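You operate a simulated robot arm through the tools that you are given. There is no shell and no other tool.

You run a simulated robot arm. Do the job below in one go: nothing can be reset, and whatever is moved stays where it is left.

Task
Put things in order on the end of the bench by the small grey shelf. At the end: the white cup is on the white small carton; the yellow barrel sensor stands where the silver steel wheel stood; the silver steel wheel stands where the white cup stood; the blue barrel sensor stands where the yellow barrel sensor stood; whatever was shut is shut again. Leave all else as you found it, and nothing knocked over. Set down upright: white cup.

Only the result counts: the job must be done as asked and must still hold three seconds after the hand-in. Knocking over, shifting, dropping, spilling or breaking anything else fails it.

Robot
A 7-joint arm with a two-finger parallel gripper, fixed in place. Base frame: the origin is at the foot of the arm, x ahead of it, y to its left, z up; the work surface is at about z = 0. Lengths are in m, angles in degrees, forces in N, time in s.
With the tool pointing down near the work surface it reaches from about 0.24 to 0.62 m from the base axis. Its first joint turns from -66.0 to 66.0 degrees. Payload 2.6 kg.
The TCP is the grasp point between the finger pads, 0.03 m short of the fingertips. In the tool frame z runs along the fingers and y along their closing line. Largest opening 0.094 m; finger width 0.028, thickness 0.01; the body of the gripper, 0.05 by 0.096 m, starts 0.055 m behind the TCP.
Orientation is that of the tool frame in the base frame, as [roll, pitch, yaw] about the fixed x, y, z axes, in that order (R = Rz(yaw) Ry(pitch) Rx(roll)). With the fingers straight down and closing along the base's y, the tool's x points along the base's -x, its y along +y and its z along -z.

Tools
- The arm moves only by the tool jog_arm. Its argument "rows" is one flat list of numbers, 7 for each row, row after row: the opening, from 0 (shut) to 1 (fully open), then the shift along the tool's x, y, z in m, then the turn, a rotation vector about the tool's x, y, z in degrees. In form: [fingers, x, y, z, ax, ay, az, fingers, x, y, z, ax, ay, az, ...]. A call has 1 to 20 rows; each row shifts and turns the commanded pose from where the row before left it, along the tool's axes as they then stand. Rows are played at 5 a second. More than 0.05 m and 8.6 degrees between two rows, or a gripper value outside its range, and nothing of the call is played. A pose out of reach is approached as far as the arm can. The call stops where the force on the tool passes 40 N (or 10 N more than at its start, if that is more) or the arm is blocked; 0.2 s more then pass. Each finger travels about 0.072 m/s and halts on what it meets, pressing with about 29 N; the grip force reading is that of the motor and also rises with nothing between the fingers. The clock runs only during rows and for 0.2 s after the last one: add rows that do not move to give the fingers time. It gives the time, the measured TCP pose, the force on the tool (base axes), the opening and the grip force at its end, in the units of the frame above (readings bear some noise), with the torque about the TCP (base axes, N m) and any sound that the robot's microphone picked up.
- Cameras (640 x 400 px; columns grow to the right, rows downward): "scene" is fixed at [0.0476, 0.445, 0.5628]; the picture's right is [-0.64, -0.77, 0.00], its down [-0.45, 0.38, -0.81] and it looks along [0.62, -0.52, -0.59] (base axes); focal length 294 px, centre (320, 200). "wrist" rides on the gripper at [0.076, 0.014, -0.102] in the tool frame; the picture's right is [-0.18, 0.98, 0.00], its down [-0.75, -0.14, -0.64] and it looks along [-0.63, -0.12, 0.77] (tool axes); focal length 243 px, centre (320, 200).
- capture(camera): a new picture of that camera. The clock stands still meanwhile.
- measure_at(camera, pixels): there is no depth. For up to 12 entries [column, row, z] of the newest picture of that camera ("zoom" is the newest enlarged one), the place [x, y] in the base frame at which the ray of that pixel passes the height z, good to about 0.003 m. The clock stands still meanwhile.
- enlarge(camera, box): a new picture of the part [left, top, right, bottom] of that camera's present view, enlarged. The clock stands still meanwhile.
- job_done(): hands the job in; it is judged then, once.

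Open the gripper and draw the arm clear of the work before you hand the job in, unless the task says otherwise.

The tools are called after "Request:" as a command line: name --argument value ..., lists and objects as JSON in quotes. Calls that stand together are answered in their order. jog_arm: Moves the arm, as the interface text tells. Its arguments: {"type":"object","properties":{"rows":{"type":"array","items":{"type":"number"}}},"required":["rows"]} The other tools are called the same way: capture (camera) takes a picture; measure_at (camera, pixels) gives the place at which the rays of pixels pass given heights; enlarge (camera, box) takes an enlarged picture of a part of a camera's view; job_done () hands the job in.

At the start:

```text
time_s: 0.0
tcp_pos: [0.3645, 0.2209, 0.3315]
ee_rot: [-180.0, 0.0, 179.9]
contact_force: [0.4, -0.7, 0.0]
moment: [0.01, -0.01, 0.01]
gripper_width: 0.0938
grasp_force: 0.1
```

scene: 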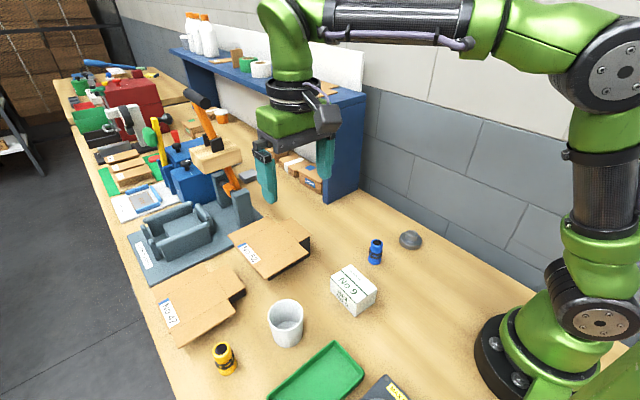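
wrist: 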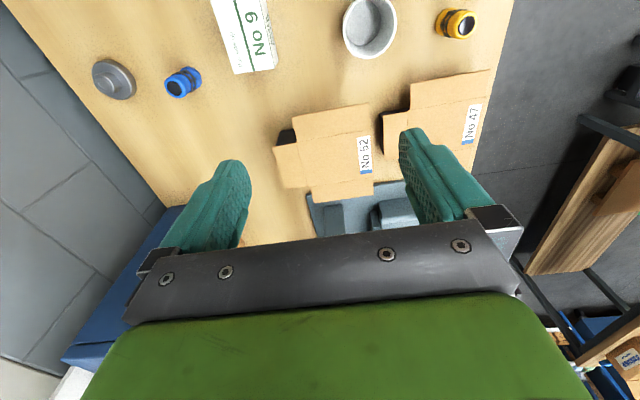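

I start by looking closer at the scene: cup near (286,322), carton (354,290), yellow sensor (224,358), blue sensor (375,252), grey disc (411,240). I enlarge several areas.

Request:
enlarge --camera "scene" --box '[300, 200, 460, 330]'

Request:
enlarge --camera "scene" --box '[140, 200, 320, 400]'

Request:
enlarge --camera "scene" --box '[260, 320, 460, 400]'

Request:
enlarge --camera "scene" --box '[50, 40, 370, 240]'

Request:
enlarge --camera "wrist" --box '[60, 0, 520, 220]'

```text
3.08 times, centred on (380, 265) of scene
```

zoom: 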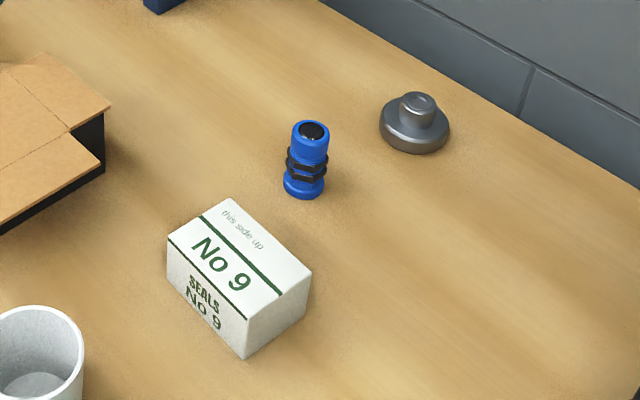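

```text
2.00 times, centred on (230, 300) of scene
```

zoom: 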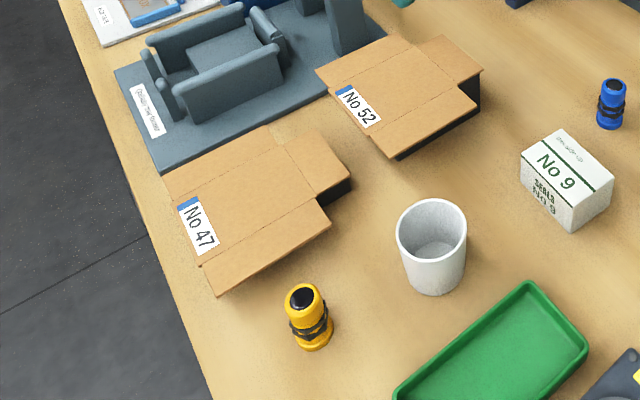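

```text
3.20 times, centred on (360, 360) of scene
```

zoom: 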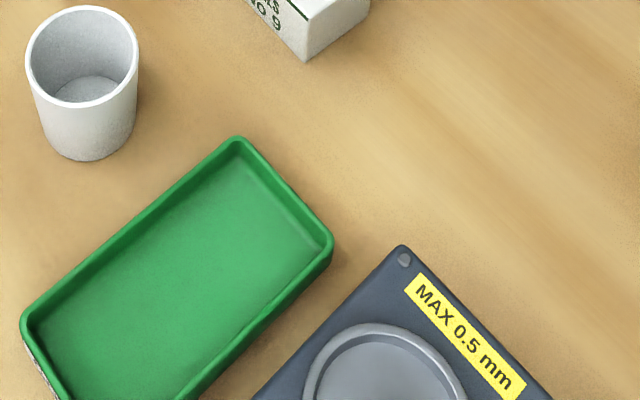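

```text
2.00 times, centred on (210, 140) of scene
```

zoom: 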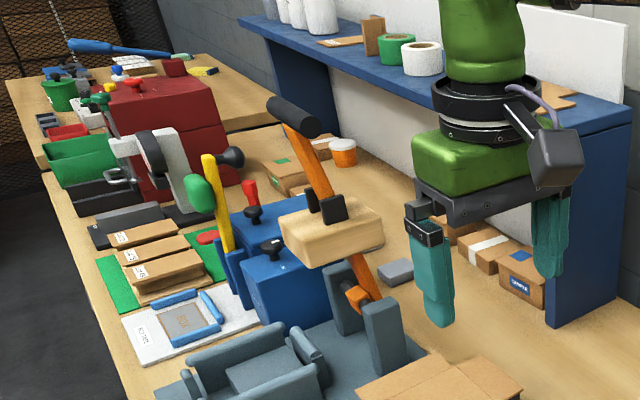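

```text
1.39 times, centred on (290, 110) of wrist
```

zoom: 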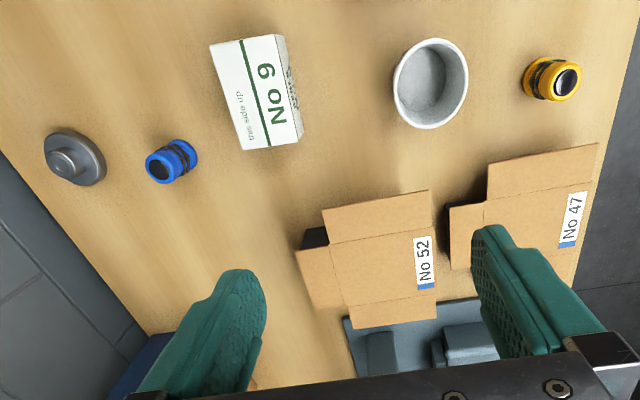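

Now measure the base positions of items in the scene image (cup base (287,345), carton, sensors, wheel, tray, boxes).

Request:
measure_at --camera "scene" --pixels '[[287, 340, 0], [375, 260, 0], [411, 244, 0], [226, 370, 0], [354, 314, 0], [331, 292, 0], [354, 264, 0.05], [378, 285, 0.05], [339, 342, 0], [388, 376, 0], [180, 346, 0], [640, 365, 0]]'

Request:
capture --camera "wrist"

```text
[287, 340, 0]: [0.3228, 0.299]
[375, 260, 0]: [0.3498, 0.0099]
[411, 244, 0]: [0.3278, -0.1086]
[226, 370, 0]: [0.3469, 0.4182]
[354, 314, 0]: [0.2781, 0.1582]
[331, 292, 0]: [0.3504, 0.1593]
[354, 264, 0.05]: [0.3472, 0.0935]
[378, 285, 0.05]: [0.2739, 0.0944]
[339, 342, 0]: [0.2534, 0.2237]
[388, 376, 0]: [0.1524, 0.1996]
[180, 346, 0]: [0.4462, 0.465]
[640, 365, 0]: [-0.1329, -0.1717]
```

```text
taken
```

wrist: 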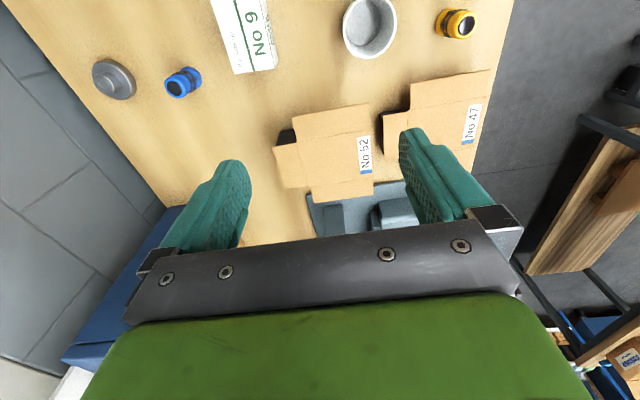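

I measure the cup in detail via a zoomed picture around (286,322).

Request:
enlarge --camera "scene" --box '[250, 290, 330, 355]'

```text
6.15 times, centred on (290, 322) of scene
```

zoom: 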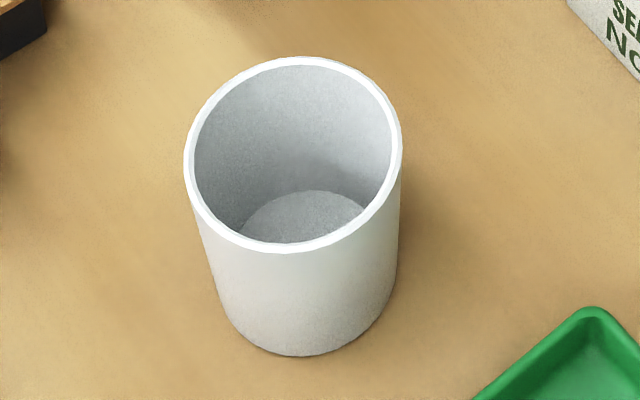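

Measuring the cup's bottom front edge (303,356) and the rim points at candidate heights.

Request:
measure_at --camera "zoom" --pixels '[[303, 356, 0], [222, 305, 0], [394, 285, 0], [184, 158, 0.08], [402, 150, 0.08], [300, 57, 0.08], [285, 253, 0.08], [184, 158, 0.09], [402, 150, 0.09], [300, 57, 0.09], [285, 253, 0.09], [294, 155, 0.09]]'

```text
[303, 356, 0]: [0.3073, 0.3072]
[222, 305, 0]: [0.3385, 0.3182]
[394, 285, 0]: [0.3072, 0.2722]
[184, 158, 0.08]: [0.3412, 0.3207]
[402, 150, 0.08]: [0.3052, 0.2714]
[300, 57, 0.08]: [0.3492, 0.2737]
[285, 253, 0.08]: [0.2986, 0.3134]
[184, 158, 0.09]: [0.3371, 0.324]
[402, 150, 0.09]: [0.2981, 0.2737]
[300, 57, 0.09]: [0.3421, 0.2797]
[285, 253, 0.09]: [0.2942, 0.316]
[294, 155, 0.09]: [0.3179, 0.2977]
```

Cup is about 64 mm in rim diameter, ~72 mm tall. I draw the arm back 0.09 m in x so the wrist camera sees all the objects fully.

Request:
jog_arm --rows '[1, 0.045, 0, 0, 0, 0, 0, 1, 0.045, 0, 0, 0, 0, 0, 1, 0, 0, 0, 0, 0, 0]'

Request:
capture --camera "wrist"

Request:
capture --camera "scene"

```text
time_s: 0.8
tcp_pos: [0.2755, 0.2205, 0.3304]
ee_rot: [-180.0, 0.0, -180.0]
contact_force: [1.0, -0.4, 0.1]
moment: [0.0, 0.02, 0.03]
gripper_width: 0.0938
grasp_force: 0.1
```

```text
taken
```

wrist: 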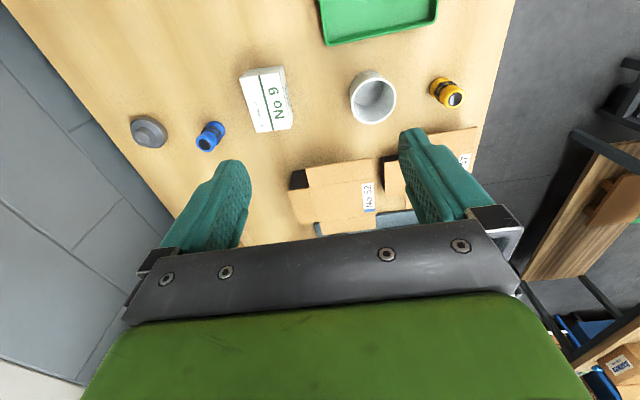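

```text
taken
```

scene: 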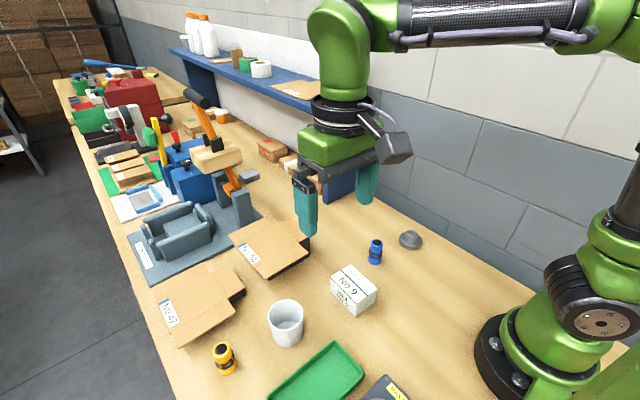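

All five items are visible in the wrist view (wheel (149,132), blue (210,137), carton (267,100), cup (373,97), yellow (448,93)). I enlarge the cup/yellow part.

Request:
enlarge --camera "wrist" --box '[340, 50, 480, 137]'

```text
4.57 times, centred on (410, 94) of wrist
```

zoom: 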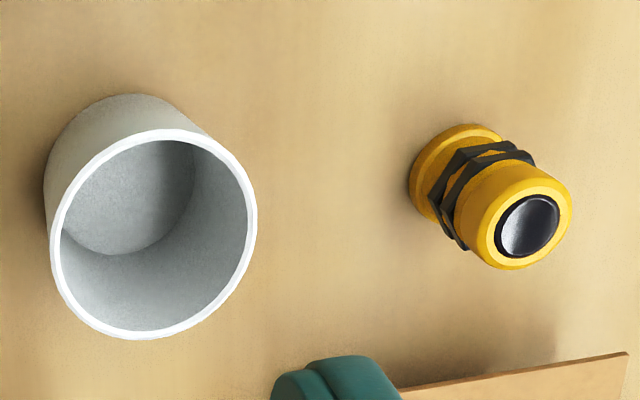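

Measuring cup rim/base and yellow sensor points from this zoom.

Request:
measure_at --camera "zoom" --pixels '[[153, 234, 0.07], [153, 234, 0.075], [153, 234, 0.08], [48, 240, 0.075], [257, 218, 0.075], [158, 129, 0.075], [143, 339, 0.075], [120, 94, 0], [44, 185, 0], [458, 124, 0], [409, 178, 0], [525, 222, 0.07]]'

```text
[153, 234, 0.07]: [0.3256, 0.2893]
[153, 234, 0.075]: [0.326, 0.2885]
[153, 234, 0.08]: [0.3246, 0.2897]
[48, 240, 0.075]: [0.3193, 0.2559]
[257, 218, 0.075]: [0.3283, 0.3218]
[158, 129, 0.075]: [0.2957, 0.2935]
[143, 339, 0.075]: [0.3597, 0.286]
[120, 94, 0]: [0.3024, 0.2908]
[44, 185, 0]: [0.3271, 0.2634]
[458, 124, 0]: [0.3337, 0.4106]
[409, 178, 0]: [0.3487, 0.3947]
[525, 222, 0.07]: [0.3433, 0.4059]
```

Now zooming on the yellow sensor in the scene view around (224,358).

Request:
enlarge --camera "scene" --box '[190, 330, 260, 385]'

```text
7.27 times, centred on (225, 358) of scene
```

zoom: 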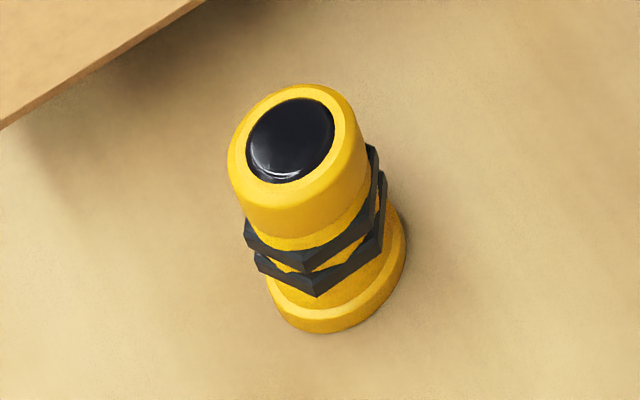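

Measuring base edge and top centre at candidate heights for yellow.

Request:
measure_at --camera "zoom" --pixels '[[322, 334, 0], [405, 250, 0], [270, 300, 0], [290, 140, 0.05], [290, 140, 0.055], [290, 140, 0.06], [290, 140, 0.065], [228, 165, 0.055], [356, 110, 0.055], [360, 155, 0.05], [228, 165, 0.05]]'

Request:
enlarge --camera "wrist" --box '[110, 80, 310, 205]'

```text
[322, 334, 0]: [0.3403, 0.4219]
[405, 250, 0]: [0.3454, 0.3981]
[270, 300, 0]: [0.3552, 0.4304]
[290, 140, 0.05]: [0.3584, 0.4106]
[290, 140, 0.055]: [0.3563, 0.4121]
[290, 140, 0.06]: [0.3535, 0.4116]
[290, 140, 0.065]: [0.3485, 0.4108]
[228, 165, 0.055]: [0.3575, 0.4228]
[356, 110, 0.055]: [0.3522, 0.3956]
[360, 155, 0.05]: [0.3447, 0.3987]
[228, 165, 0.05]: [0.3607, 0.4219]
```

```text
3.20 times, centred on (210, 142) of wrist
```

zoom: 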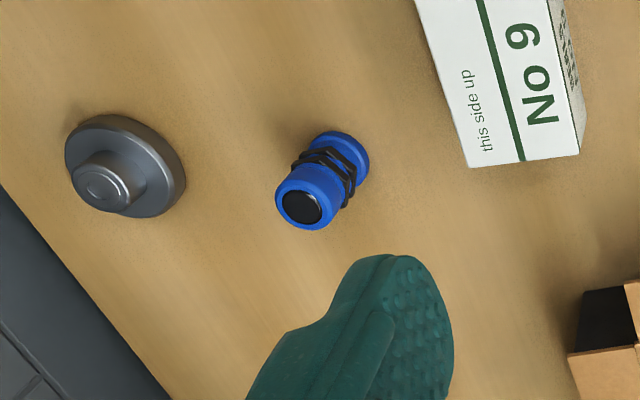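

Measuring wheel, blue sensor and the carton corner from this wrist zoom.

Request:
measure_at --camera "zoom" --pixels '[[66, 160, 0.015], [186, 180, 0.015], [100, 114, 0.015], [140, 217, 0.015], [103, 187, 0.03], [350, 131, 0], [370, 162, 0], [303, 208, 0.06], [468, 167, 0.05], [580, 155, 0.05]]'

Request:
enlarge --camera "scene" --box '[355, 220, 435, 270]'

```text
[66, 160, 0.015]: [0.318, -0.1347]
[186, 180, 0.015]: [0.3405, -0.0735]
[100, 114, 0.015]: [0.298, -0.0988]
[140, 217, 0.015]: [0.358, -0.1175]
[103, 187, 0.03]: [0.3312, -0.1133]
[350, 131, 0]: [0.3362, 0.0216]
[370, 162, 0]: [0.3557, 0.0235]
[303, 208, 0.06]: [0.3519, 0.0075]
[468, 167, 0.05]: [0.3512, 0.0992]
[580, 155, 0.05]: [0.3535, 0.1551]
```

```text
8.00 times, centred on (395, 245) of scene
```

zoom: 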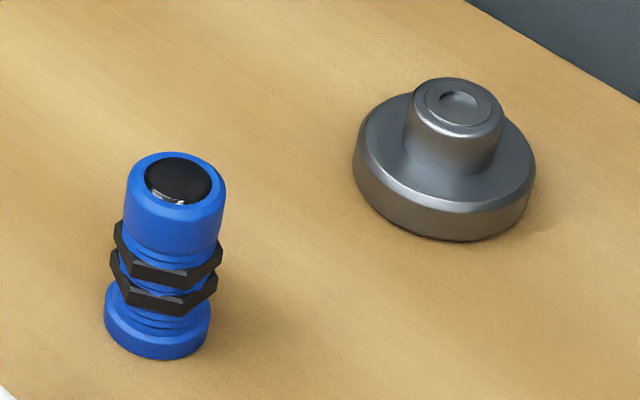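

Measuring blue and wheel points in this scene zoom.

Request:
measure_at --camera "zoom" --pixels '[[460, 241, 0], [353, 165, 0.012], [535, 172, 0.012], [455, 100, 0.035], [455, 100, 0.04], [405, 110, 0.035], [503, 110, 0.035], [158, 360, 0], [104, 315, 0], [210, 330, 0], [178, 180, 0.055], [178, 180, 0.06]]'

Request:
enlarge --camera "scene" --box '[315, 255, 395, 320]'

```text
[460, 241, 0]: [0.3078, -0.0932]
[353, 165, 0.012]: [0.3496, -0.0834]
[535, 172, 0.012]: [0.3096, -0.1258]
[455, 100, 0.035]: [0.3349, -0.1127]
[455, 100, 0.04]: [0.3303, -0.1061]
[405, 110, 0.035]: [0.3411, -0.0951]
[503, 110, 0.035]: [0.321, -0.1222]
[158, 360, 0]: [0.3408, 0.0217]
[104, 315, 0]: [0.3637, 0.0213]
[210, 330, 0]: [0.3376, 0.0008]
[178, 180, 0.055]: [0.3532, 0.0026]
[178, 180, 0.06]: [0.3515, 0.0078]
```

```text
6.15 times, centred on (355, 288) of scene
```

zoom: 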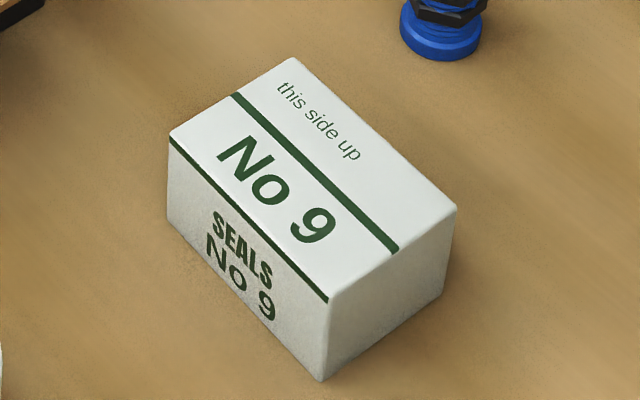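

Measuring the carton's corners (top (293,57),(169,135),(330,300),(457,207); bottom (321,381),(168,214),(443,290)).

Request:
measure_at --camera "zoom" --pixels '[[321, 381, 0], [168, 214, 0], [443, 290, 0], [330, 298, 0.04], [293, 58, 0.04], [169, 135, 0.04], [457, 207, 0.04], [330, 298, 0.05], [293, 58, 0.05], [169, 135, 0.05], [457, 207, 0.05]]'

Request:
enlarge --camera "wrist" --box '[220, 55, 320, 140]'

```text
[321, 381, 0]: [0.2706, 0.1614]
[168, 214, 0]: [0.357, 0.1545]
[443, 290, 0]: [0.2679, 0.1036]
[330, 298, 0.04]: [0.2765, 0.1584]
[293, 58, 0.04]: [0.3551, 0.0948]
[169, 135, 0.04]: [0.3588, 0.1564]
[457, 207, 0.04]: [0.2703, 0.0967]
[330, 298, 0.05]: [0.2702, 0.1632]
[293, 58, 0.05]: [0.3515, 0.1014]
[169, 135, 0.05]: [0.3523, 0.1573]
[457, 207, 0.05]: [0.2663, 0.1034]
```

```text
4.71 times, centred on (270, 98) of wrist
```

zoom: 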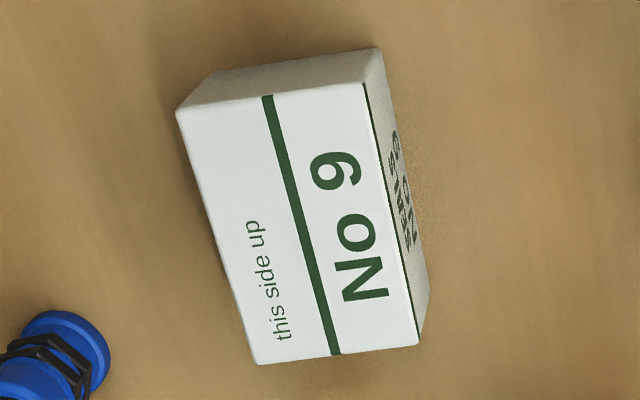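

Cup centre ≈ (0.3265,0.292), carton centre ≈ (0.3125,0.129) with top ~0.047. I move above the cup, open, down to z≈0.13, and check alignment.

Request:
jog_arm --rows '[1, -0.0085, 0.0119, 0.0333, 0, 0, 0, 1, -0.0085, 0.0119, 0.0333, 0, 0, 0, 1, -0.0085, 0.0119, 0.0333, 0, 0, 0, 1, -0.0085, 0.0119, 0.0333, 0, 0, 0, 1, -0.0085, 0.0119, 0.0333, 0, 0, 0, 1, -0.0085, 0.012, 0.0333, 0, 0, 0, 1, 0, 0, 0, 0, 0, 0]'

Request:
capture --camera "wrist"

Request:
capture --camera "scene"

```text
time_s: 2.4
tcp_pos: [0.3259, 0.2929, 0.1313]
ee_rot: [-180.0, -0.1, -179.9]
contact_force: [-0.2, 0.2, 0.3]
moment: [0.0, -0.02, 0.0]
gripper_width: 0.0942
grasp_force: 0.0
```

```text
taken
```

wrist: 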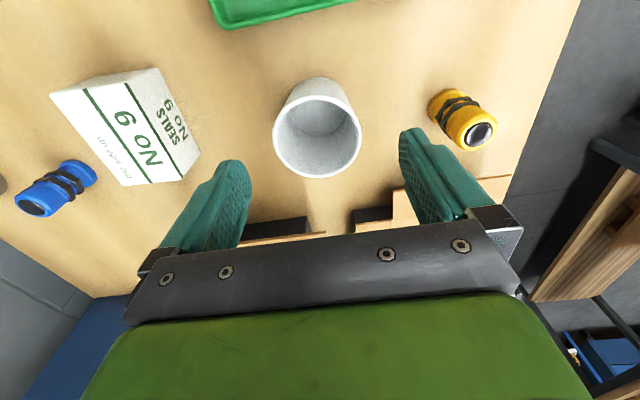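

```text
taken
```

scene: 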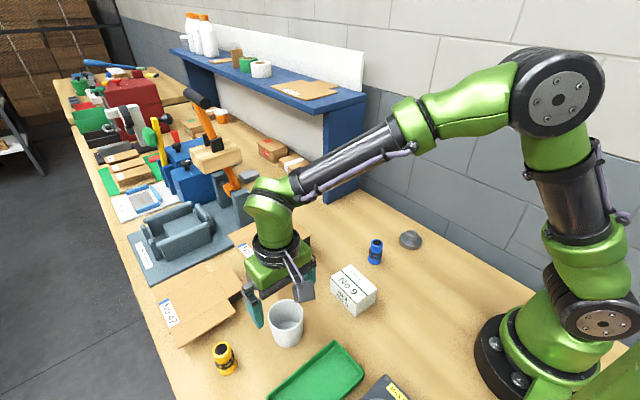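

Cup rim ellipse centre at ≈(318,128), spanning columns 273–362. I check its position plus the carton and yellow from this nearer view.

Request:
measure_at --camera "wrist" --pixels '[[318, 128, 0.072], [273, 125, 0.072], [362, 132, 0.072], [318, 178, 0.072], [318, 80, 0.072], [480, 135, 0.06], [318, 128, 0.068]]'

```text
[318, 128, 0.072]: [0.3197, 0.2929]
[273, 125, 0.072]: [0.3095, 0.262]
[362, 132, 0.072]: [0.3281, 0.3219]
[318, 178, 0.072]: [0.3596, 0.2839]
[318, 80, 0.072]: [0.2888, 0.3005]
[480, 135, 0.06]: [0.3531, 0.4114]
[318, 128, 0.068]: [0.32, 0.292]
```

The upper edge at row 80 is the cup's base side, so I zoom in for the rim itself.

Request:
enlarge --camera "wrist" --box '[255, 65, 385, 190]'

```text
3.20 times, centred on (320, 128) of wrist
```

zoom: 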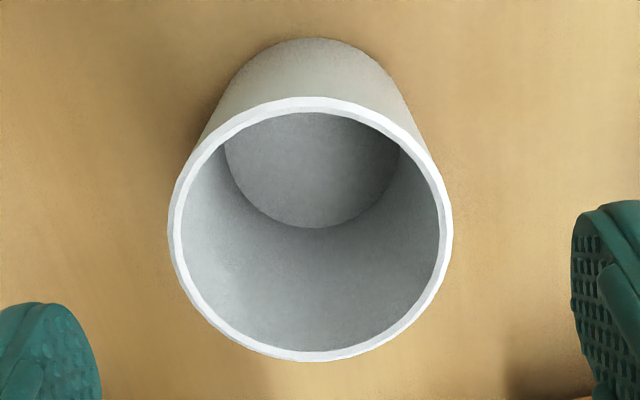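

Measuring the true rim extremes (308,97), (310,361), (168,235), (452,225) at two heights.

Request:
measure_at --camera "zoom" --pixels '[[308, 97, 0.072], [310, 361, 0.072], [168, 235, 0.072], [452, 225, 0.072], [308, 97, 0.08], [310, 361, 0.08], [168, 235, 0.08], [452, 225, 0.08], [310, 38, 0], [310, 220, 0.072]]'

```text
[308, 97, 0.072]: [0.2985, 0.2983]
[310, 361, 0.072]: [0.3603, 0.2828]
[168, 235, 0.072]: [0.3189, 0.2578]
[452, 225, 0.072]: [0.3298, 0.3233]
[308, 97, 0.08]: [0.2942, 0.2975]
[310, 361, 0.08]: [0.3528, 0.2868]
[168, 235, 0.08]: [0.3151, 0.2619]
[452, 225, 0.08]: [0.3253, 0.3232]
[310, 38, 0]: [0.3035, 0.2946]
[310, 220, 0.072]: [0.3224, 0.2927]
```

Cup centre ≈ (0.327,0.2915), within 1–2 mm of the gripper axis. I descend to z≈0.048 and close.

Request:
jog_arm --rows '[1, -0.001, -0.0012, 0.03, 0, 0, 0, 1, 0, 0, 0.03, 0, 0, 0, 1, 0, 0, 0.023, 0, 0, 0, 1, 0, 0, 0, 0, 0, 0, 0.8, 0, 0, 0, 0, 0, 0, 0.6, 0, 0, 0, 0, 0, 0, 0.45, 0, 0, 0, 0, 0, 0, 0.45, 0, 0, 0, 0, 0, 0]'

```text
time_s: 4.2
tcp_pos: [0.3275, 0.2916, 0.0479]
ee_rot: [-180.0, 0.0, -180.0]
contact_force: [-1.2, 0.4, -0.3]
moment: [0.02, -0.02, -0.01]
gripper_width: 0.0638
grasp_force: 28.7
```

The cup is held (width 0.0638, 28.7 N). I lift 0.1 m and carry it over the carton, stopping above it to check.

Request:
jog_arm --rows '[0.4, 0, 0, -0.02, 0, 0, 0, 0.4, 0, 0, -0.04, 0, 0, 0, 0.4, 0, 0, -0.04, 0, 0, 0, 0.4, 0.003, -0.0325, 0, 0, 0, 0, 0.4, 0.003, -0.0325, 0, 0, 0, 0, 0.4, 0.003, -0.0325, 0, 0, 0, 0, 0.4, 0.003, -0.0325, 0, 0, 0, 0, 0.4, 0.003, -0.0326, 0, 0, 0, 0, 0.4, 0, 0, 0, 0, 0, 0, 0.4, 0, 0, 0, 0, 0, 0]'

Request:
capture --camera "wrist"

Request:
capture --camera "scene"

```text
time_s: 6.4
tcp_pos: [0.3127, 0.1301, 0.1504]
ee_rot: [-179.9, 0.0, -180.0]
contact_force: [0.1, 0.2, -0.2]
moment: [0.01, -0.01, 0.02]
gripper_width: 0.0636
grasp_force: 28.6
```

```text
taken
```

wrist: 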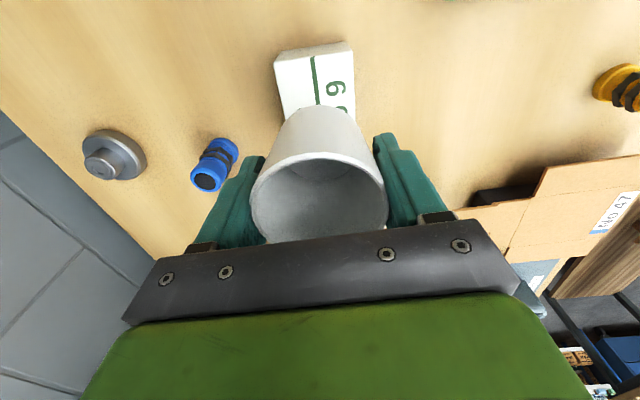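

```text
taken
```

scene: 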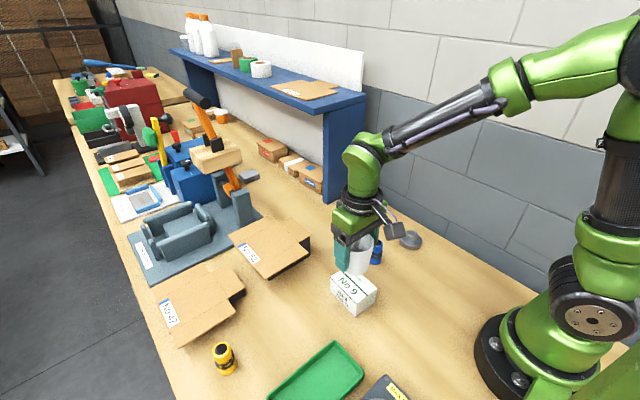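

The cup hangs over the carton. I check the carton's near top edge corners in a wrist zoom to refine the centring.

Request:
enlarge --camera "wrist" --box '[255, 30, 375, 115]'

```text
4.71 times, centred on (315, 72) of wrist
```

zoom: 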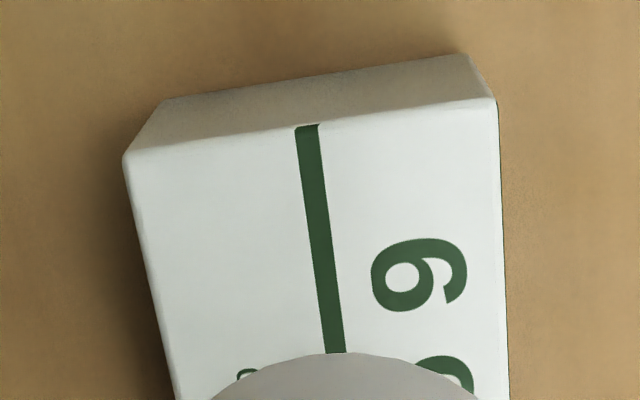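

Measuring corners (125,155), (495,98) and edges lower down (173,380), (507,380).

Request:
measure_at --camera "zoom" --pixels '[[125, 157, 0.045], [495, 99, 0.045], [173, 385, 0.045], [507, 385, 0.045], [125, 157, 0.05], [495, 99, 0.05], [173, 385, 0.05], [507, 385, 0.05], [172, 100, 0], [466, 56, 0]]'

```text
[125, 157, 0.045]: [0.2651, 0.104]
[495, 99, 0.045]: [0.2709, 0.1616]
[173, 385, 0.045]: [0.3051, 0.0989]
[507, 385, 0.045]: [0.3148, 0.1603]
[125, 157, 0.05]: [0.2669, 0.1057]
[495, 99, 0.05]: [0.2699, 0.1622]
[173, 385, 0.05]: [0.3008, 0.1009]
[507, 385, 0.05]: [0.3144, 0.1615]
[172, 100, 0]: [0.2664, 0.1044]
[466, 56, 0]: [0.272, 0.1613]
```

Carton centre ≈ (0.312,0.130): aligned. I lower to z≈0.10, then go in small steps.

Request:
jog_arm --rows '[0.4, 0, 0, 0.025, 0, 0, 0, 0.4, 0, 0, 0.02, 0, 0, 0, 0.4, 0, 0, 0.005, 0, 0, 0, 0.4, 0, 0, 0, 0, 0, 0]'

Request:
enlarge --camera "scene" --box '[310, 220, 400, 320]'

```text
time_s: 7.4
tcp_pos: [0.3116, 0.1288, 0.0984]
ee_rot: [-180.0, -0.1, -180.0]
contact_force: [-0.1, 0.3, -1.3]
moment: [-0.02, -0.01, 0.0]
gripper_width: 0.0637
grasp_force: 28.3
```

```text
4.00 times, centred on (355, 270) of scene
```

zoom: 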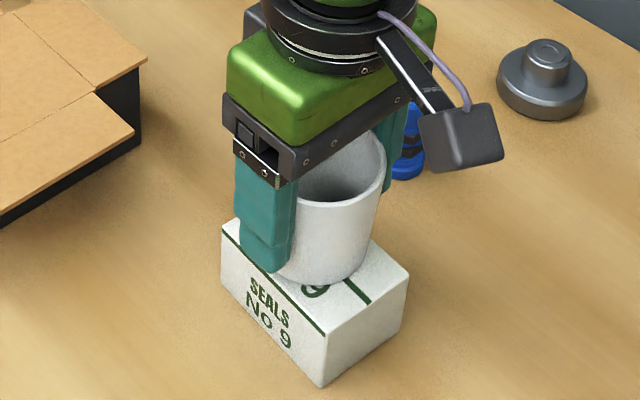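

Very near the carton top; I step down 2 mm at a time watching the force.

Request:
jog_arm --rows '[0.4, 0, 0, 0.0015, 0, 0, 0, 0.4, 0, 0, 0, 0, 0, 0]'

Request:
jog_arm --rows '[0.4, 0, 0, 0.0015, 0, 0, 0, 0.4, 0, 0, 0, 0, 0, 0]'

```text
time_s: 8.0
tcp_pos: [0.312, 0.1287, 0.0978]
ee_rot: [180.0, 0.1, 179.9]
contact_force: [-2.1, 0.7, 8.5]
moment: [-0.02, 0.15, 0.01]
gripper_width: 0.0641
grasp_force: 29.0
```

```text
time_s: 8.6
tcp_pos: [0.3136, 0.1283, 0.0962]
ee_rot: [179.9, 0.3, 180.0]
contact_force: [-4.4, -5.0, 36.2]
moment: [-0.16, 0.41, -0.02]
gripper_width: 0.0638
grasp_force: 29.0
```

Contact made at z≈0.098 (force 36 N now). I back off 2 mm, then open slowly.

Request:
jog_arm --rows '[0.4, 0, 0, -0.0022, 0, 0, 0, 0.4, 0, 0, 0, 0, 0, 0]'

```text
time_s: 9.2
tcp_pos: [0.3118, 0.1285, 0.0974]
ee_rot: [179.9, 0.1, -179.9]
contact_force: [3.3, 0.2, 9.0]
moment: [0.04, -0.17, -0.02]
gripper_width: 0.064
grasp_force: 29.0
```

Light contact now (9 N). I open the fingers gradually and hold still.

Request:
jog_arm --rows '[0.7, 0, 0, 0, 0, 0, 0, 0.8, 0, 0, 0, 0, 0, 0, 0.9, 0, 0, 0, 0, 0, 0, 1, 0, 0, 0, 0, 0, 0, 1, 0, 0, 0, 0, 0, 0]'

Request:
enlarge --camera "scene" --box '[310, 220, 400, 320]'

Request:
capture --camera "wrist"

```text
time_s: 10.4
tcp_pos: [0.3126, 0.1291, 0.0978]
ee_rot: [-180.0, 0.1, 179.9]
contact_force: [0.2, 0.2, -0.7]
moment: [0.01, -0.01, -0.03]
gripper_width: 0.094
grasp_force: 0.0
```

```text
4.00 times, centred on (355, 270) of scene
```

zoom: 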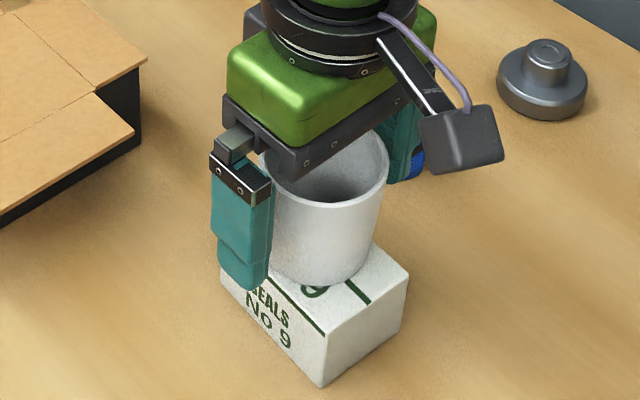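

```text
taken
```

wrist: 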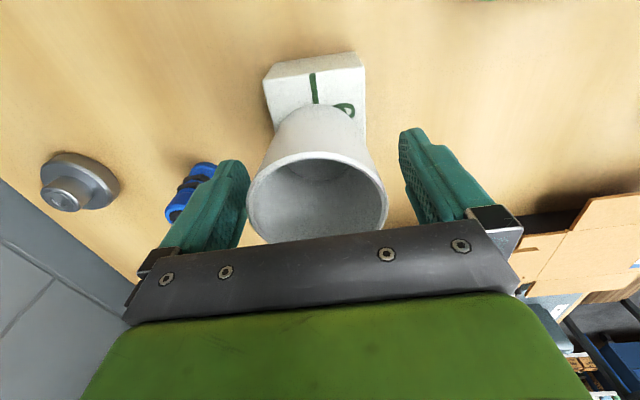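

The cup stands on the carton. I rise clear, and measure the wall line near the wheel.

Request:
jog_arm --rows '[1, 0, 0, -0.03, 0, 0, 0, 1, 0, 0, -0.045, 0, 0, 0, 1, 0, 0, -0.045, 0, 0, 0, 1, 0, 0, 0, 0, 0, 0]'

Request:
capture --camera "scene"

Request:
measure_at --camera "scene" --pixels '[[413, 220, 0], [435, 232, 0], [455, 243, 0]]'

```text
time_s: 11.4
tcp_pos: [0.3114, 0.1275, 0.218]
ee_rot: [-180.0, 0.0, -180.0]
contact_force: [0.0, 0.0, -0.6]
moment: [0.0, 0.02, 0.01]
gripper_width: 0.0941
grasp_force: 0.0
```

```text
taken
```

scene: 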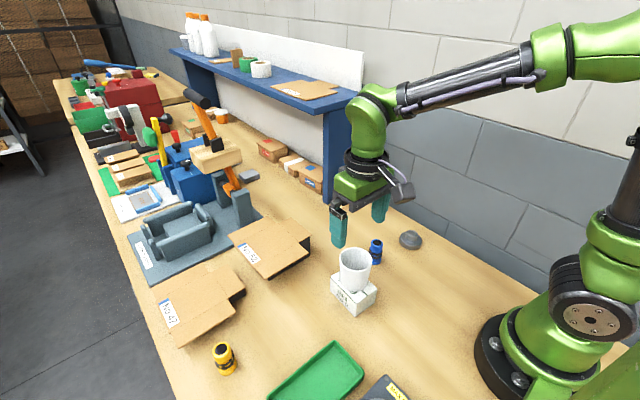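

```text
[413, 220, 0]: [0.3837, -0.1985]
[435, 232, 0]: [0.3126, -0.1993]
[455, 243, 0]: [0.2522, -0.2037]
```

Wall line at y≈-0.20, so closing along y leaves enough room at the wheel. I move above it to z≈0.14.

Request:
jog_arm --rows '[1, -0.0031, -0.0389, 0, 0, 0, 0, 1, -0.0031, -0.0389, 0, 0, 0, 0, 1, -0.0031, -0.0389, 0, 0, 0, 0, 1, -0.0031, -0.0389, 0, 0, 0, 0, 1, -0.0031, -0.0389, 0, 0, 0, 0, 1, -0.0031, -0.039, 0, 0, 0, 0, 1, 0, 0, 0.04, 0, 0, 0, 1, 0, 0, 0.038, 0, 0, 0, 1, 0, 0, 0, 0, 0, 0]'

Request:
enlarge --camera "wrist" --box '[240, 60, 400, 190]'

Request:
capture --camera "wrist"

```text
time_s: 13.4
tcp_pos: [0.3334, -0.1062, 0.139]
ee_rot: [-180.0, 0.1, 179.9]
contact_force: [0.7, 0.1, -0.1]
moment: [0.01, 0.0, 0.0]
gripper_width: 0.0938
grasp_force: 0.1
```

```text
3.08 times, centred on (320, 125) of wrist
```

zoom: 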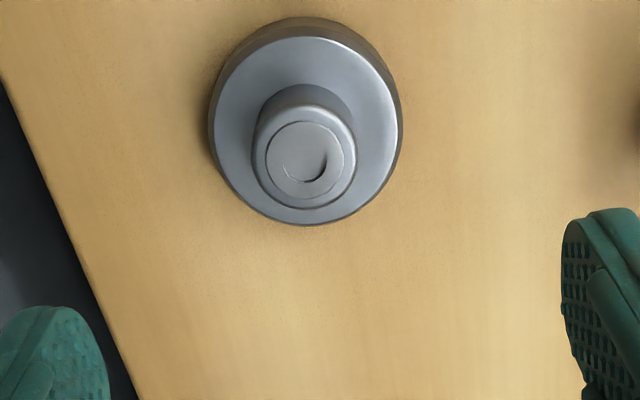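

```text
taken
```

wrist: 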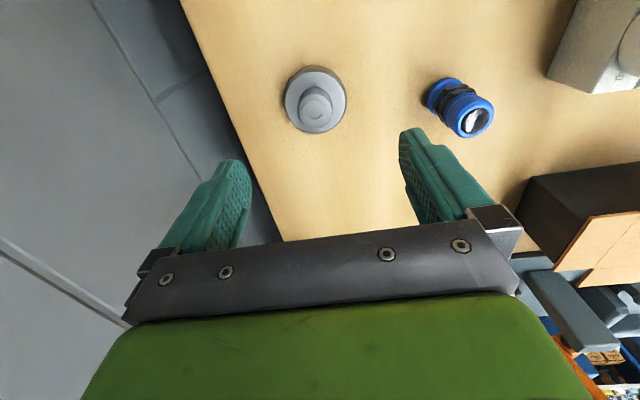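

Measuring the wheel from the zoom: outer disc extremes and hub-top extremes.

Request:
measure_at --camera "zoom" --pixels '[[208, 130, 0.01], [402, 115, 0.01], [303, 17, 0.0], [305, 225, 0.015], [252, 158, 0.04], [356, 152, 0.04], [311, 103, 0.04], [303, 209, 0.04], [304, 158, 0.04], [304, 158, 0.035]]'

```text
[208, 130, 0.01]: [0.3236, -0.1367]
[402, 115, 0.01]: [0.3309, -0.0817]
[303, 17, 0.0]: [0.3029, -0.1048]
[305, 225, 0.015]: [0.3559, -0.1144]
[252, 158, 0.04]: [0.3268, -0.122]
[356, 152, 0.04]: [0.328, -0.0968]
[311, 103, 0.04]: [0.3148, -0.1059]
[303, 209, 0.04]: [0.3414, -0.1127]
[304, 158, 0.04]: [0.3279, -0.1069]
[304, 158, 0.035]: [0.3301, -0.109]
```

Wheel centre ≈ (0.3295,-0.1075), hub ~27–30 mm wide. I align, descend so the fingertips sit just above the disc (TCP z≈0.05), and close on the hub.

Request:
jog_arm --rows '[1, 0.0038, -0.0013, 0.03, 0, 0, 0, 1, 0, 0, 0.03, 0, 0, 0, 1, 0, 0, 0.029, 0, 0, 0, 1, 0, 0, 0, 0, 0, 0, 0.8, 0, 0, 0, 0, 0, 0, 0.6, 0, 0, 0, 0, 0, 0, 0.4, 0, 0, 0, 0, 0, 0, 0.2, 0, 0, 0, 0, 0, 0, 0.15, 0, 0, 0, 0, 0, 0, 0.15, 0, 0, 0, 0, 0, 0]'

Request:
enlarge --camera "scene" --box '[360, 200, 460, 265]'

```text
time_s: 15.6
tcp_pos: [0.3271, -0.1048, 0.0515]
ee_rot: [-180.0, 0.0, 179.9]
contact_force: [0.2, -0.4, 0.6]
moment: [-0.03, -0.01, 0.0]
gripper_width: 0.029
grasp_force: 28.9
```

```text
6.15 times, centred on (410, 232) of scene
```

zoom: 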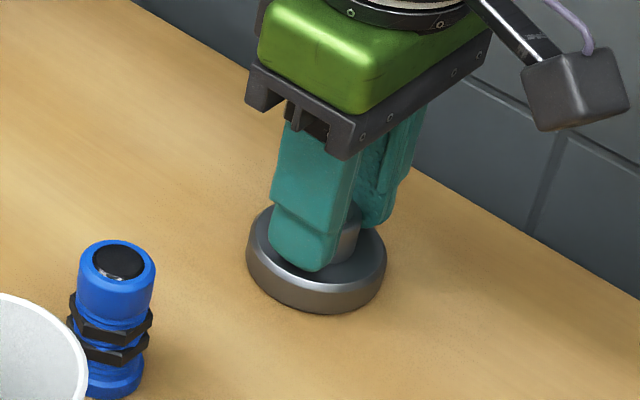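

Hub held (0.029 m). I lift 0.18 m, carry it high over to the cup's old place, and stop above to check.

Request:
jog_arm --rows '[0.15, 0, 0, -0.02, 0, 0, 0, 0.15, 0, 0, -0.04, 0, 0, 0, 0.15, 0, 0, -0.04, 0, 0, 0, 0.15, 0, 0, -0.04, 0, 0, 0, 0.15, 0, 0, -0.04, 0, 0, 0, 0.15, 0.0023, 0.03975, 0, 0, 0, 0, 0.15, 0, 0.03975, 0, 0, 0, 0, 0.15, 0, 0.03975, 0, 0, 0, 0, 0.15, 0, 0.03975, 0, 0, 0, 0, 0.15, 0, 0.03975, 0, 0, 0, 0, 0.15, 0, 0.03975, 0, 0, 0, 0, 0.15, 0, 0.03975, 0, 0, 0, 0, 0.15, 0, 0.03975, 0, 0, 0, 0, 0.15, 0, 0.03975, 0, 0, 0, 0, 0.15, 0, 0.03975, 0, 0, 0, 0, 0.15, 0, 0, 0, 0, 0, 0, 0.15, 0, 0, 0, 0, 0, 0]'

Request:
capture --camera "scene"

Request:
capture --camera "wrist"

```text
time_s: 19.2
tcp_pos: [0.3262, 0.2927, 0.2324]
ee_rot: [-180.0, -0.1, 180.0]
contact_force: [0.4, -0.3, -3.2]
moment: [0.02, 0.04, 0.0]
gripper_width: 0.0292
grasp_force: 28.8
```

```text
taken
```

scene: 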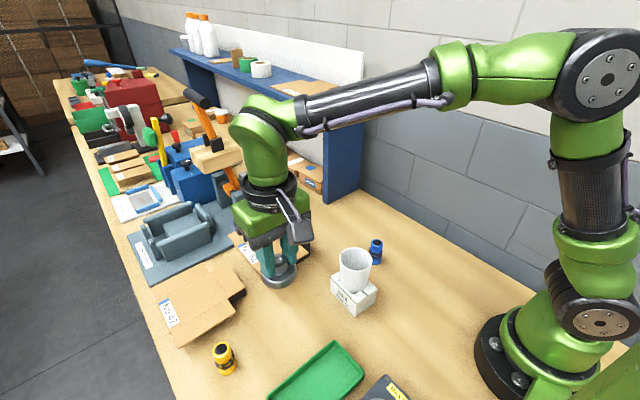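

```text
taken
```

wrist: 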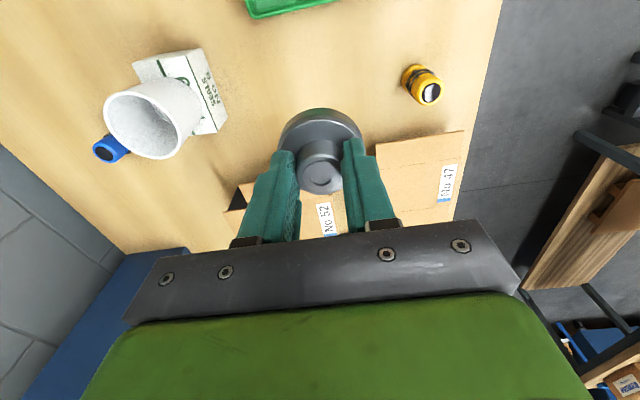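

Wheel is hanging level over the cup's old place. I descend to ~2 mm above the bench.

Request:
jog_arm --rows '[0.15, 0, 0, 0.045, 0, 0, 0, 0.15, 0, 0, 0.045, 0, 0, 0, 0.15, 0, 0, 0.045, 0, 0, 0, 0.15, 0, 0, 0.03, 0, 0, 0, 0.15, 0, 0, 0.013, 0, 0, 0, 0.15, 0, 0, 0, 0, 0, 0]'

Request:
jog_arm --rows '[0.15, 0, 0, 0.0015, 0, 0, 0, 0.15, 0, 0, 0, 0, 0, 0]'

```text
time_s: 20.6
tcp_pos: [0.324, 0.2902, 0.0538]
ee_rot: [-180.0, 0.0, -179.9]
contact_force: [-0.1, -0.1, -2.8]
moment: [0.0, -0.02, -0.02]
gripper_width: 0.0291
grasp_force: 28.9
```

```text
time_s: 21.2
tcp_pos: [0.326, 0.291, 0.0531]
ee_rot: [180.0, 0.1, -180.0]
contact_force: [0.0, 0.2, -2.8]
moment: [-0.01, 0.02, 0.0]
gripper_width: 0.029
grasp_force: 29.3
```

No contact yet; another 1 mm down.

Request:
jog_arm --rows '[0.15, 0, 0, 0.001, 0, 0, 0, 0.15, 0, 0, 0, 0, 0, 0]'

```text
time_s: 21.8
tcp_pos: [0.3243, 0.2911, 0.0516]
ee_rot: [180.0, 0.0, 179.9]
contact_force: [-3.9, -2.4, 9.3]
moment: [-0.32, 0.05, -0.07]
gripper_width: 0.0291
grasp_force: 28.7
```

Contact (9 N). I open gradually and rise.

Request:
jog_arm --rows '[0.35, 0, 0, 0, 0, 0, 0, 0.5, 0, 0, 0, 0, 0, 0, 0.8, 0, 0, 0, 0, 0, 0, 0.8, 0, 0, 0, 0, 0, 0, 0.8, 0, 0, -0.03, 0, 0, 0, 0.8, 0, 0, -0.045, 0, 0, 0, 0.8, 0, 0, -0.045, 0, 0, 0, 0.8, 0, 0, 0, 0, 0, 0]'

Request:
enlarge --camera "scene" --box '[250, 290, 330, 355]'

Request:
capture --camera "wrist"

```text
time_s: 23.6
tcp_pos: [0.3252, 0.2924, 0.1706]
ee_rot: [-180.0, 0.0, -180.0]
contact_force: [-0.2, 0.6, -0.1]
moment: [-0.02, -0.02, 0.0]
gripper_width: 0.0752
grasp_force: 0.1
```

```text
6.15 times, centred on (290, 322) of scene
```

zoom: 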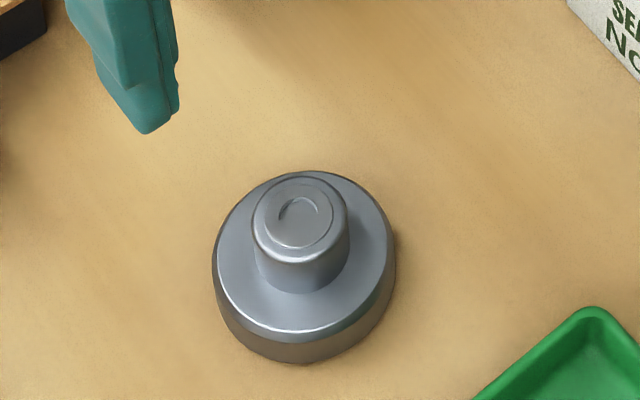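

```text
taken
```

wrist: 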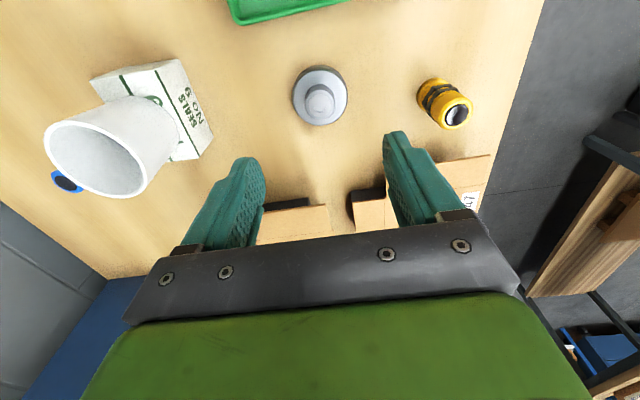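

Comparing with the cup's base measurement: I measure the wheel's front edge and sides now.

Request:
measure_at --camera "zoom" --pixels '[[305, 364, 0], [303, 356, 0], [212, 270, 0.008], [396, 250, 0.008], [299, 205, 0.04], [305, 364, 0], [303, 356, 0], [299, 205, 0.04]]'

```text
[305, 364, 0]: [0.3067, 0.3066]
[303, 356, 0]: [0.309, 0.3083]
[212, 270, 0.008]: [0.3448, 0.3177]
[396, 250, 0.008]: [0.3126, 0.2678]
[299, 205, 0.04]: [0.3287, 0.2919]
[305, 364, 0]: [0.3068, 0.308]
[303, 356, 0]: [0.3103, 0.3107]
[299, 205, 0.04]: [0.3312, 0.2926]
```

Wheel stands at ≈(0.329,0.2925), matching the cup's old spot. Next I move above the yellow sensor (≈(0.350,0.412)).

Request:
jog_arm --rows '[0.8, -0.0083, 0.0402, 0, 0, 0, 0, 0.8, -0.0083, 0.0402, 0, 0, 0, 0, 0.8, -0.0084, 0.0403, 0, 0, 0, 0, 0.8, 0, 0, 0.02, 0, 0, 0, 0.8, 0, 0, 0, 0, 0, 0]'

Request:
capture --camera "wrist"

Request:
enlarge --camera "wrist" --box '[270, 70, 390, 160]'

```text
time_s: 24.8
tcp_pos: [0.3494, 0.4109, 0.1509]
ee_rot: [180.0, 0.0, 180.0]
contact_force: [-0.8, -0.1, -0.3]
moment: [-0.01, -0.01, -0.01]
gripper_width: 0.075
grasp_force: 0.1
```

```text
taken
```

wrist: 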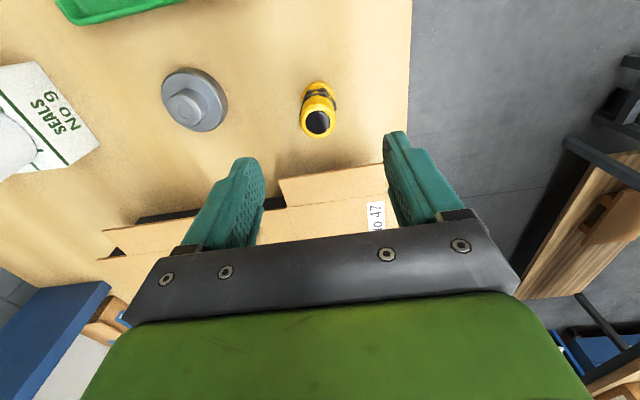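

```text
4.44 times, centred on (330, 115) of wrist
```

zoom: 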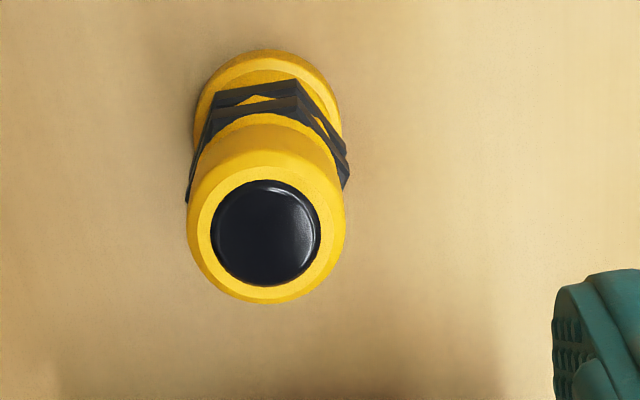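

Measuring the yellow sensor: top centre (266,233), base extremes (264,50), (195,120), (341,115).

Request:
measure_at --camera "zoom" --pixels '[[266, 233, 0.06], [266, 233, 0.055], [264, 50, 0], [195, 120, 0.004], [341, 115, 0.004], [188, 225, 0.055], [345, 215, 0.055], [266, 233, 0.06], [264, 50, 0]]'

```text
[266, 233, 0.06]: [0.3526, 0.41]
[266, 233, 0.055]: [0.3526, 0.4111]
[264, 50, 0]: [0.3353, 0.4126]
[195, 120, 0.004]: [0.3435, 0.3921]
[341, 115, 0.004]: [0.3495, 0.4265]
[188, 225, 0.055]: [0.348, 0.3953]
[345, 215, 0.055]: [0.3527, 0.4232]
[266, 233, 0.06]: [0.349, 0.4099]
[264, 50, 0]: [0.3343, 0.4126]
```

Yellow centre ≈ (0.351,0.411). I descend to z≈0.066 and close on the top barrel.

Request:
jog_arm --rows '[0.8, -0.001, -0.001, 0.03, 0, 0, 0, 0.8, 0, 0, 0.03, 0, 0, 0, 0.8, 0, 0, 0.024, 0, 0, 0, 0.8, 0, 0, 0, 0, 0, 0, 0.6, 0, 0, 0, 0, 0, 0, 0.4, 0, 0, 0, 0, 0, 0, 0.2, 0, 0, 0, 0, 0, 0, 0.15, 0, 0, 0, 0, 0, 0, 0.15, 0, 0, 0, 0, 0, 0]'

Request:
enlarge --camera "scene" --box '[180, 300, 270, 385]'

```text
time_s: 26.8
tcp_pos: [0.3511, 0.4117, 0.0672]
ee_rot: [179.9, 0.0, -180.0]
contact_force: [0.5, 0.8, 0.7]
moment: [-0.02, 0.01, 0.01]
gripper_width: 0.0287
grasp_force: 28.7
```

```text
4.71 times, centred on (225, 342) of scene
```

zoom: 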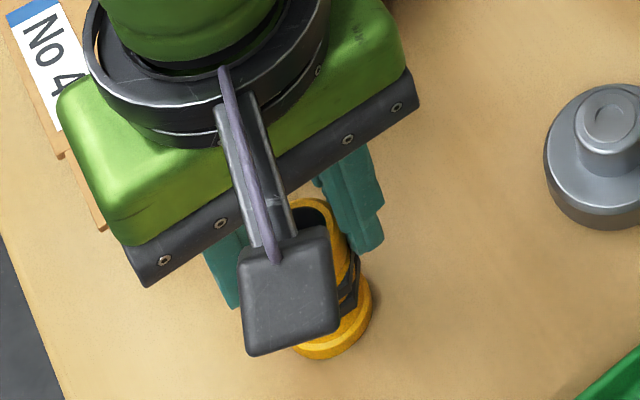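

Yellow held (0.0287 m). I lift 0.175 m and carry it high to the wheel's old place (0.329,-0.107).

Request:
jog_arm --rows '[0.15, 0, 0, -0.015, 0, 0, 0, 0.15, 0, 0, -0.04, 0, 0, 0, 0.15, 0, 0, -0.04, 0, 0, 0, 0.15, 0, 0, -0.04, 0, 0, 0, 0.15, 0, 0, -0.04, 0, 0, 0, 0.15, 0.00183, -0.04318, 0, 0, 0, 0, 0.15, 0.00183, -0.04318, 0, 0, 0, 0, 0.15, 0.00183, -0.04318, 0, 0, 0, 0, 0.15, 0.00183, -0.04318, 0, 0, 0, 0, 0.15, 0.00183, -0.04318, 0, 0, 0, 0, 0.15, 0.00183, -0.04318, 0, 0, 0, 0, 0.15, 0.00183, -0.04318, 0, 0, 0, 0, 0.15, 0.00183, -0.04318, 0, 0, 0, 0, 0.15, 0.00183, -0.04318, 0, 0, 0, 0, 0.15, 0.00183, -0.04318, 0, 0, 0, 0, 0.15, 0.00183, -0.04318, 0, 0, 0, 0, 0.15, 0.00187, -0.04322, 0, 0, 0, 0, 0.15, 0, 0, 0, 0, 0, 0, 0.15, 0, 0, 0, 0, 0, 0]'

Request:
capture --camera "scene"

Request:
capture --camera "wrist"

```text
time_s: 30.8
tcp_pos: [0.331, -0.1058, 0.24]
ee_rot: [179.9, 0.0, 180.0]
contact_force: [0.6, 0.1, -1.3]
moment: [0.01, -0.01, -0.03]
gripper_width: 0.0288
grasp_force: 29.2
```

```text
taken
```

scene: 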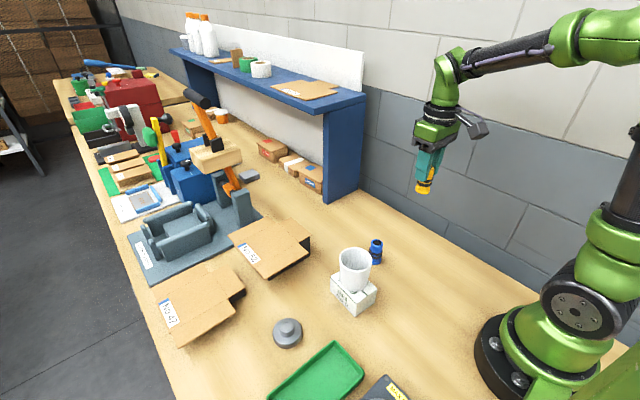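

```text
taken
```

wrist: 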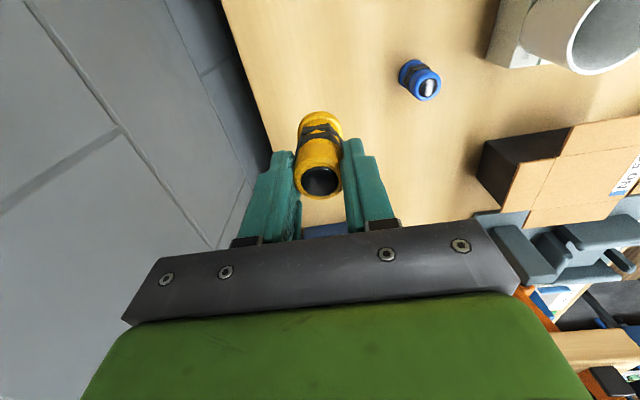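

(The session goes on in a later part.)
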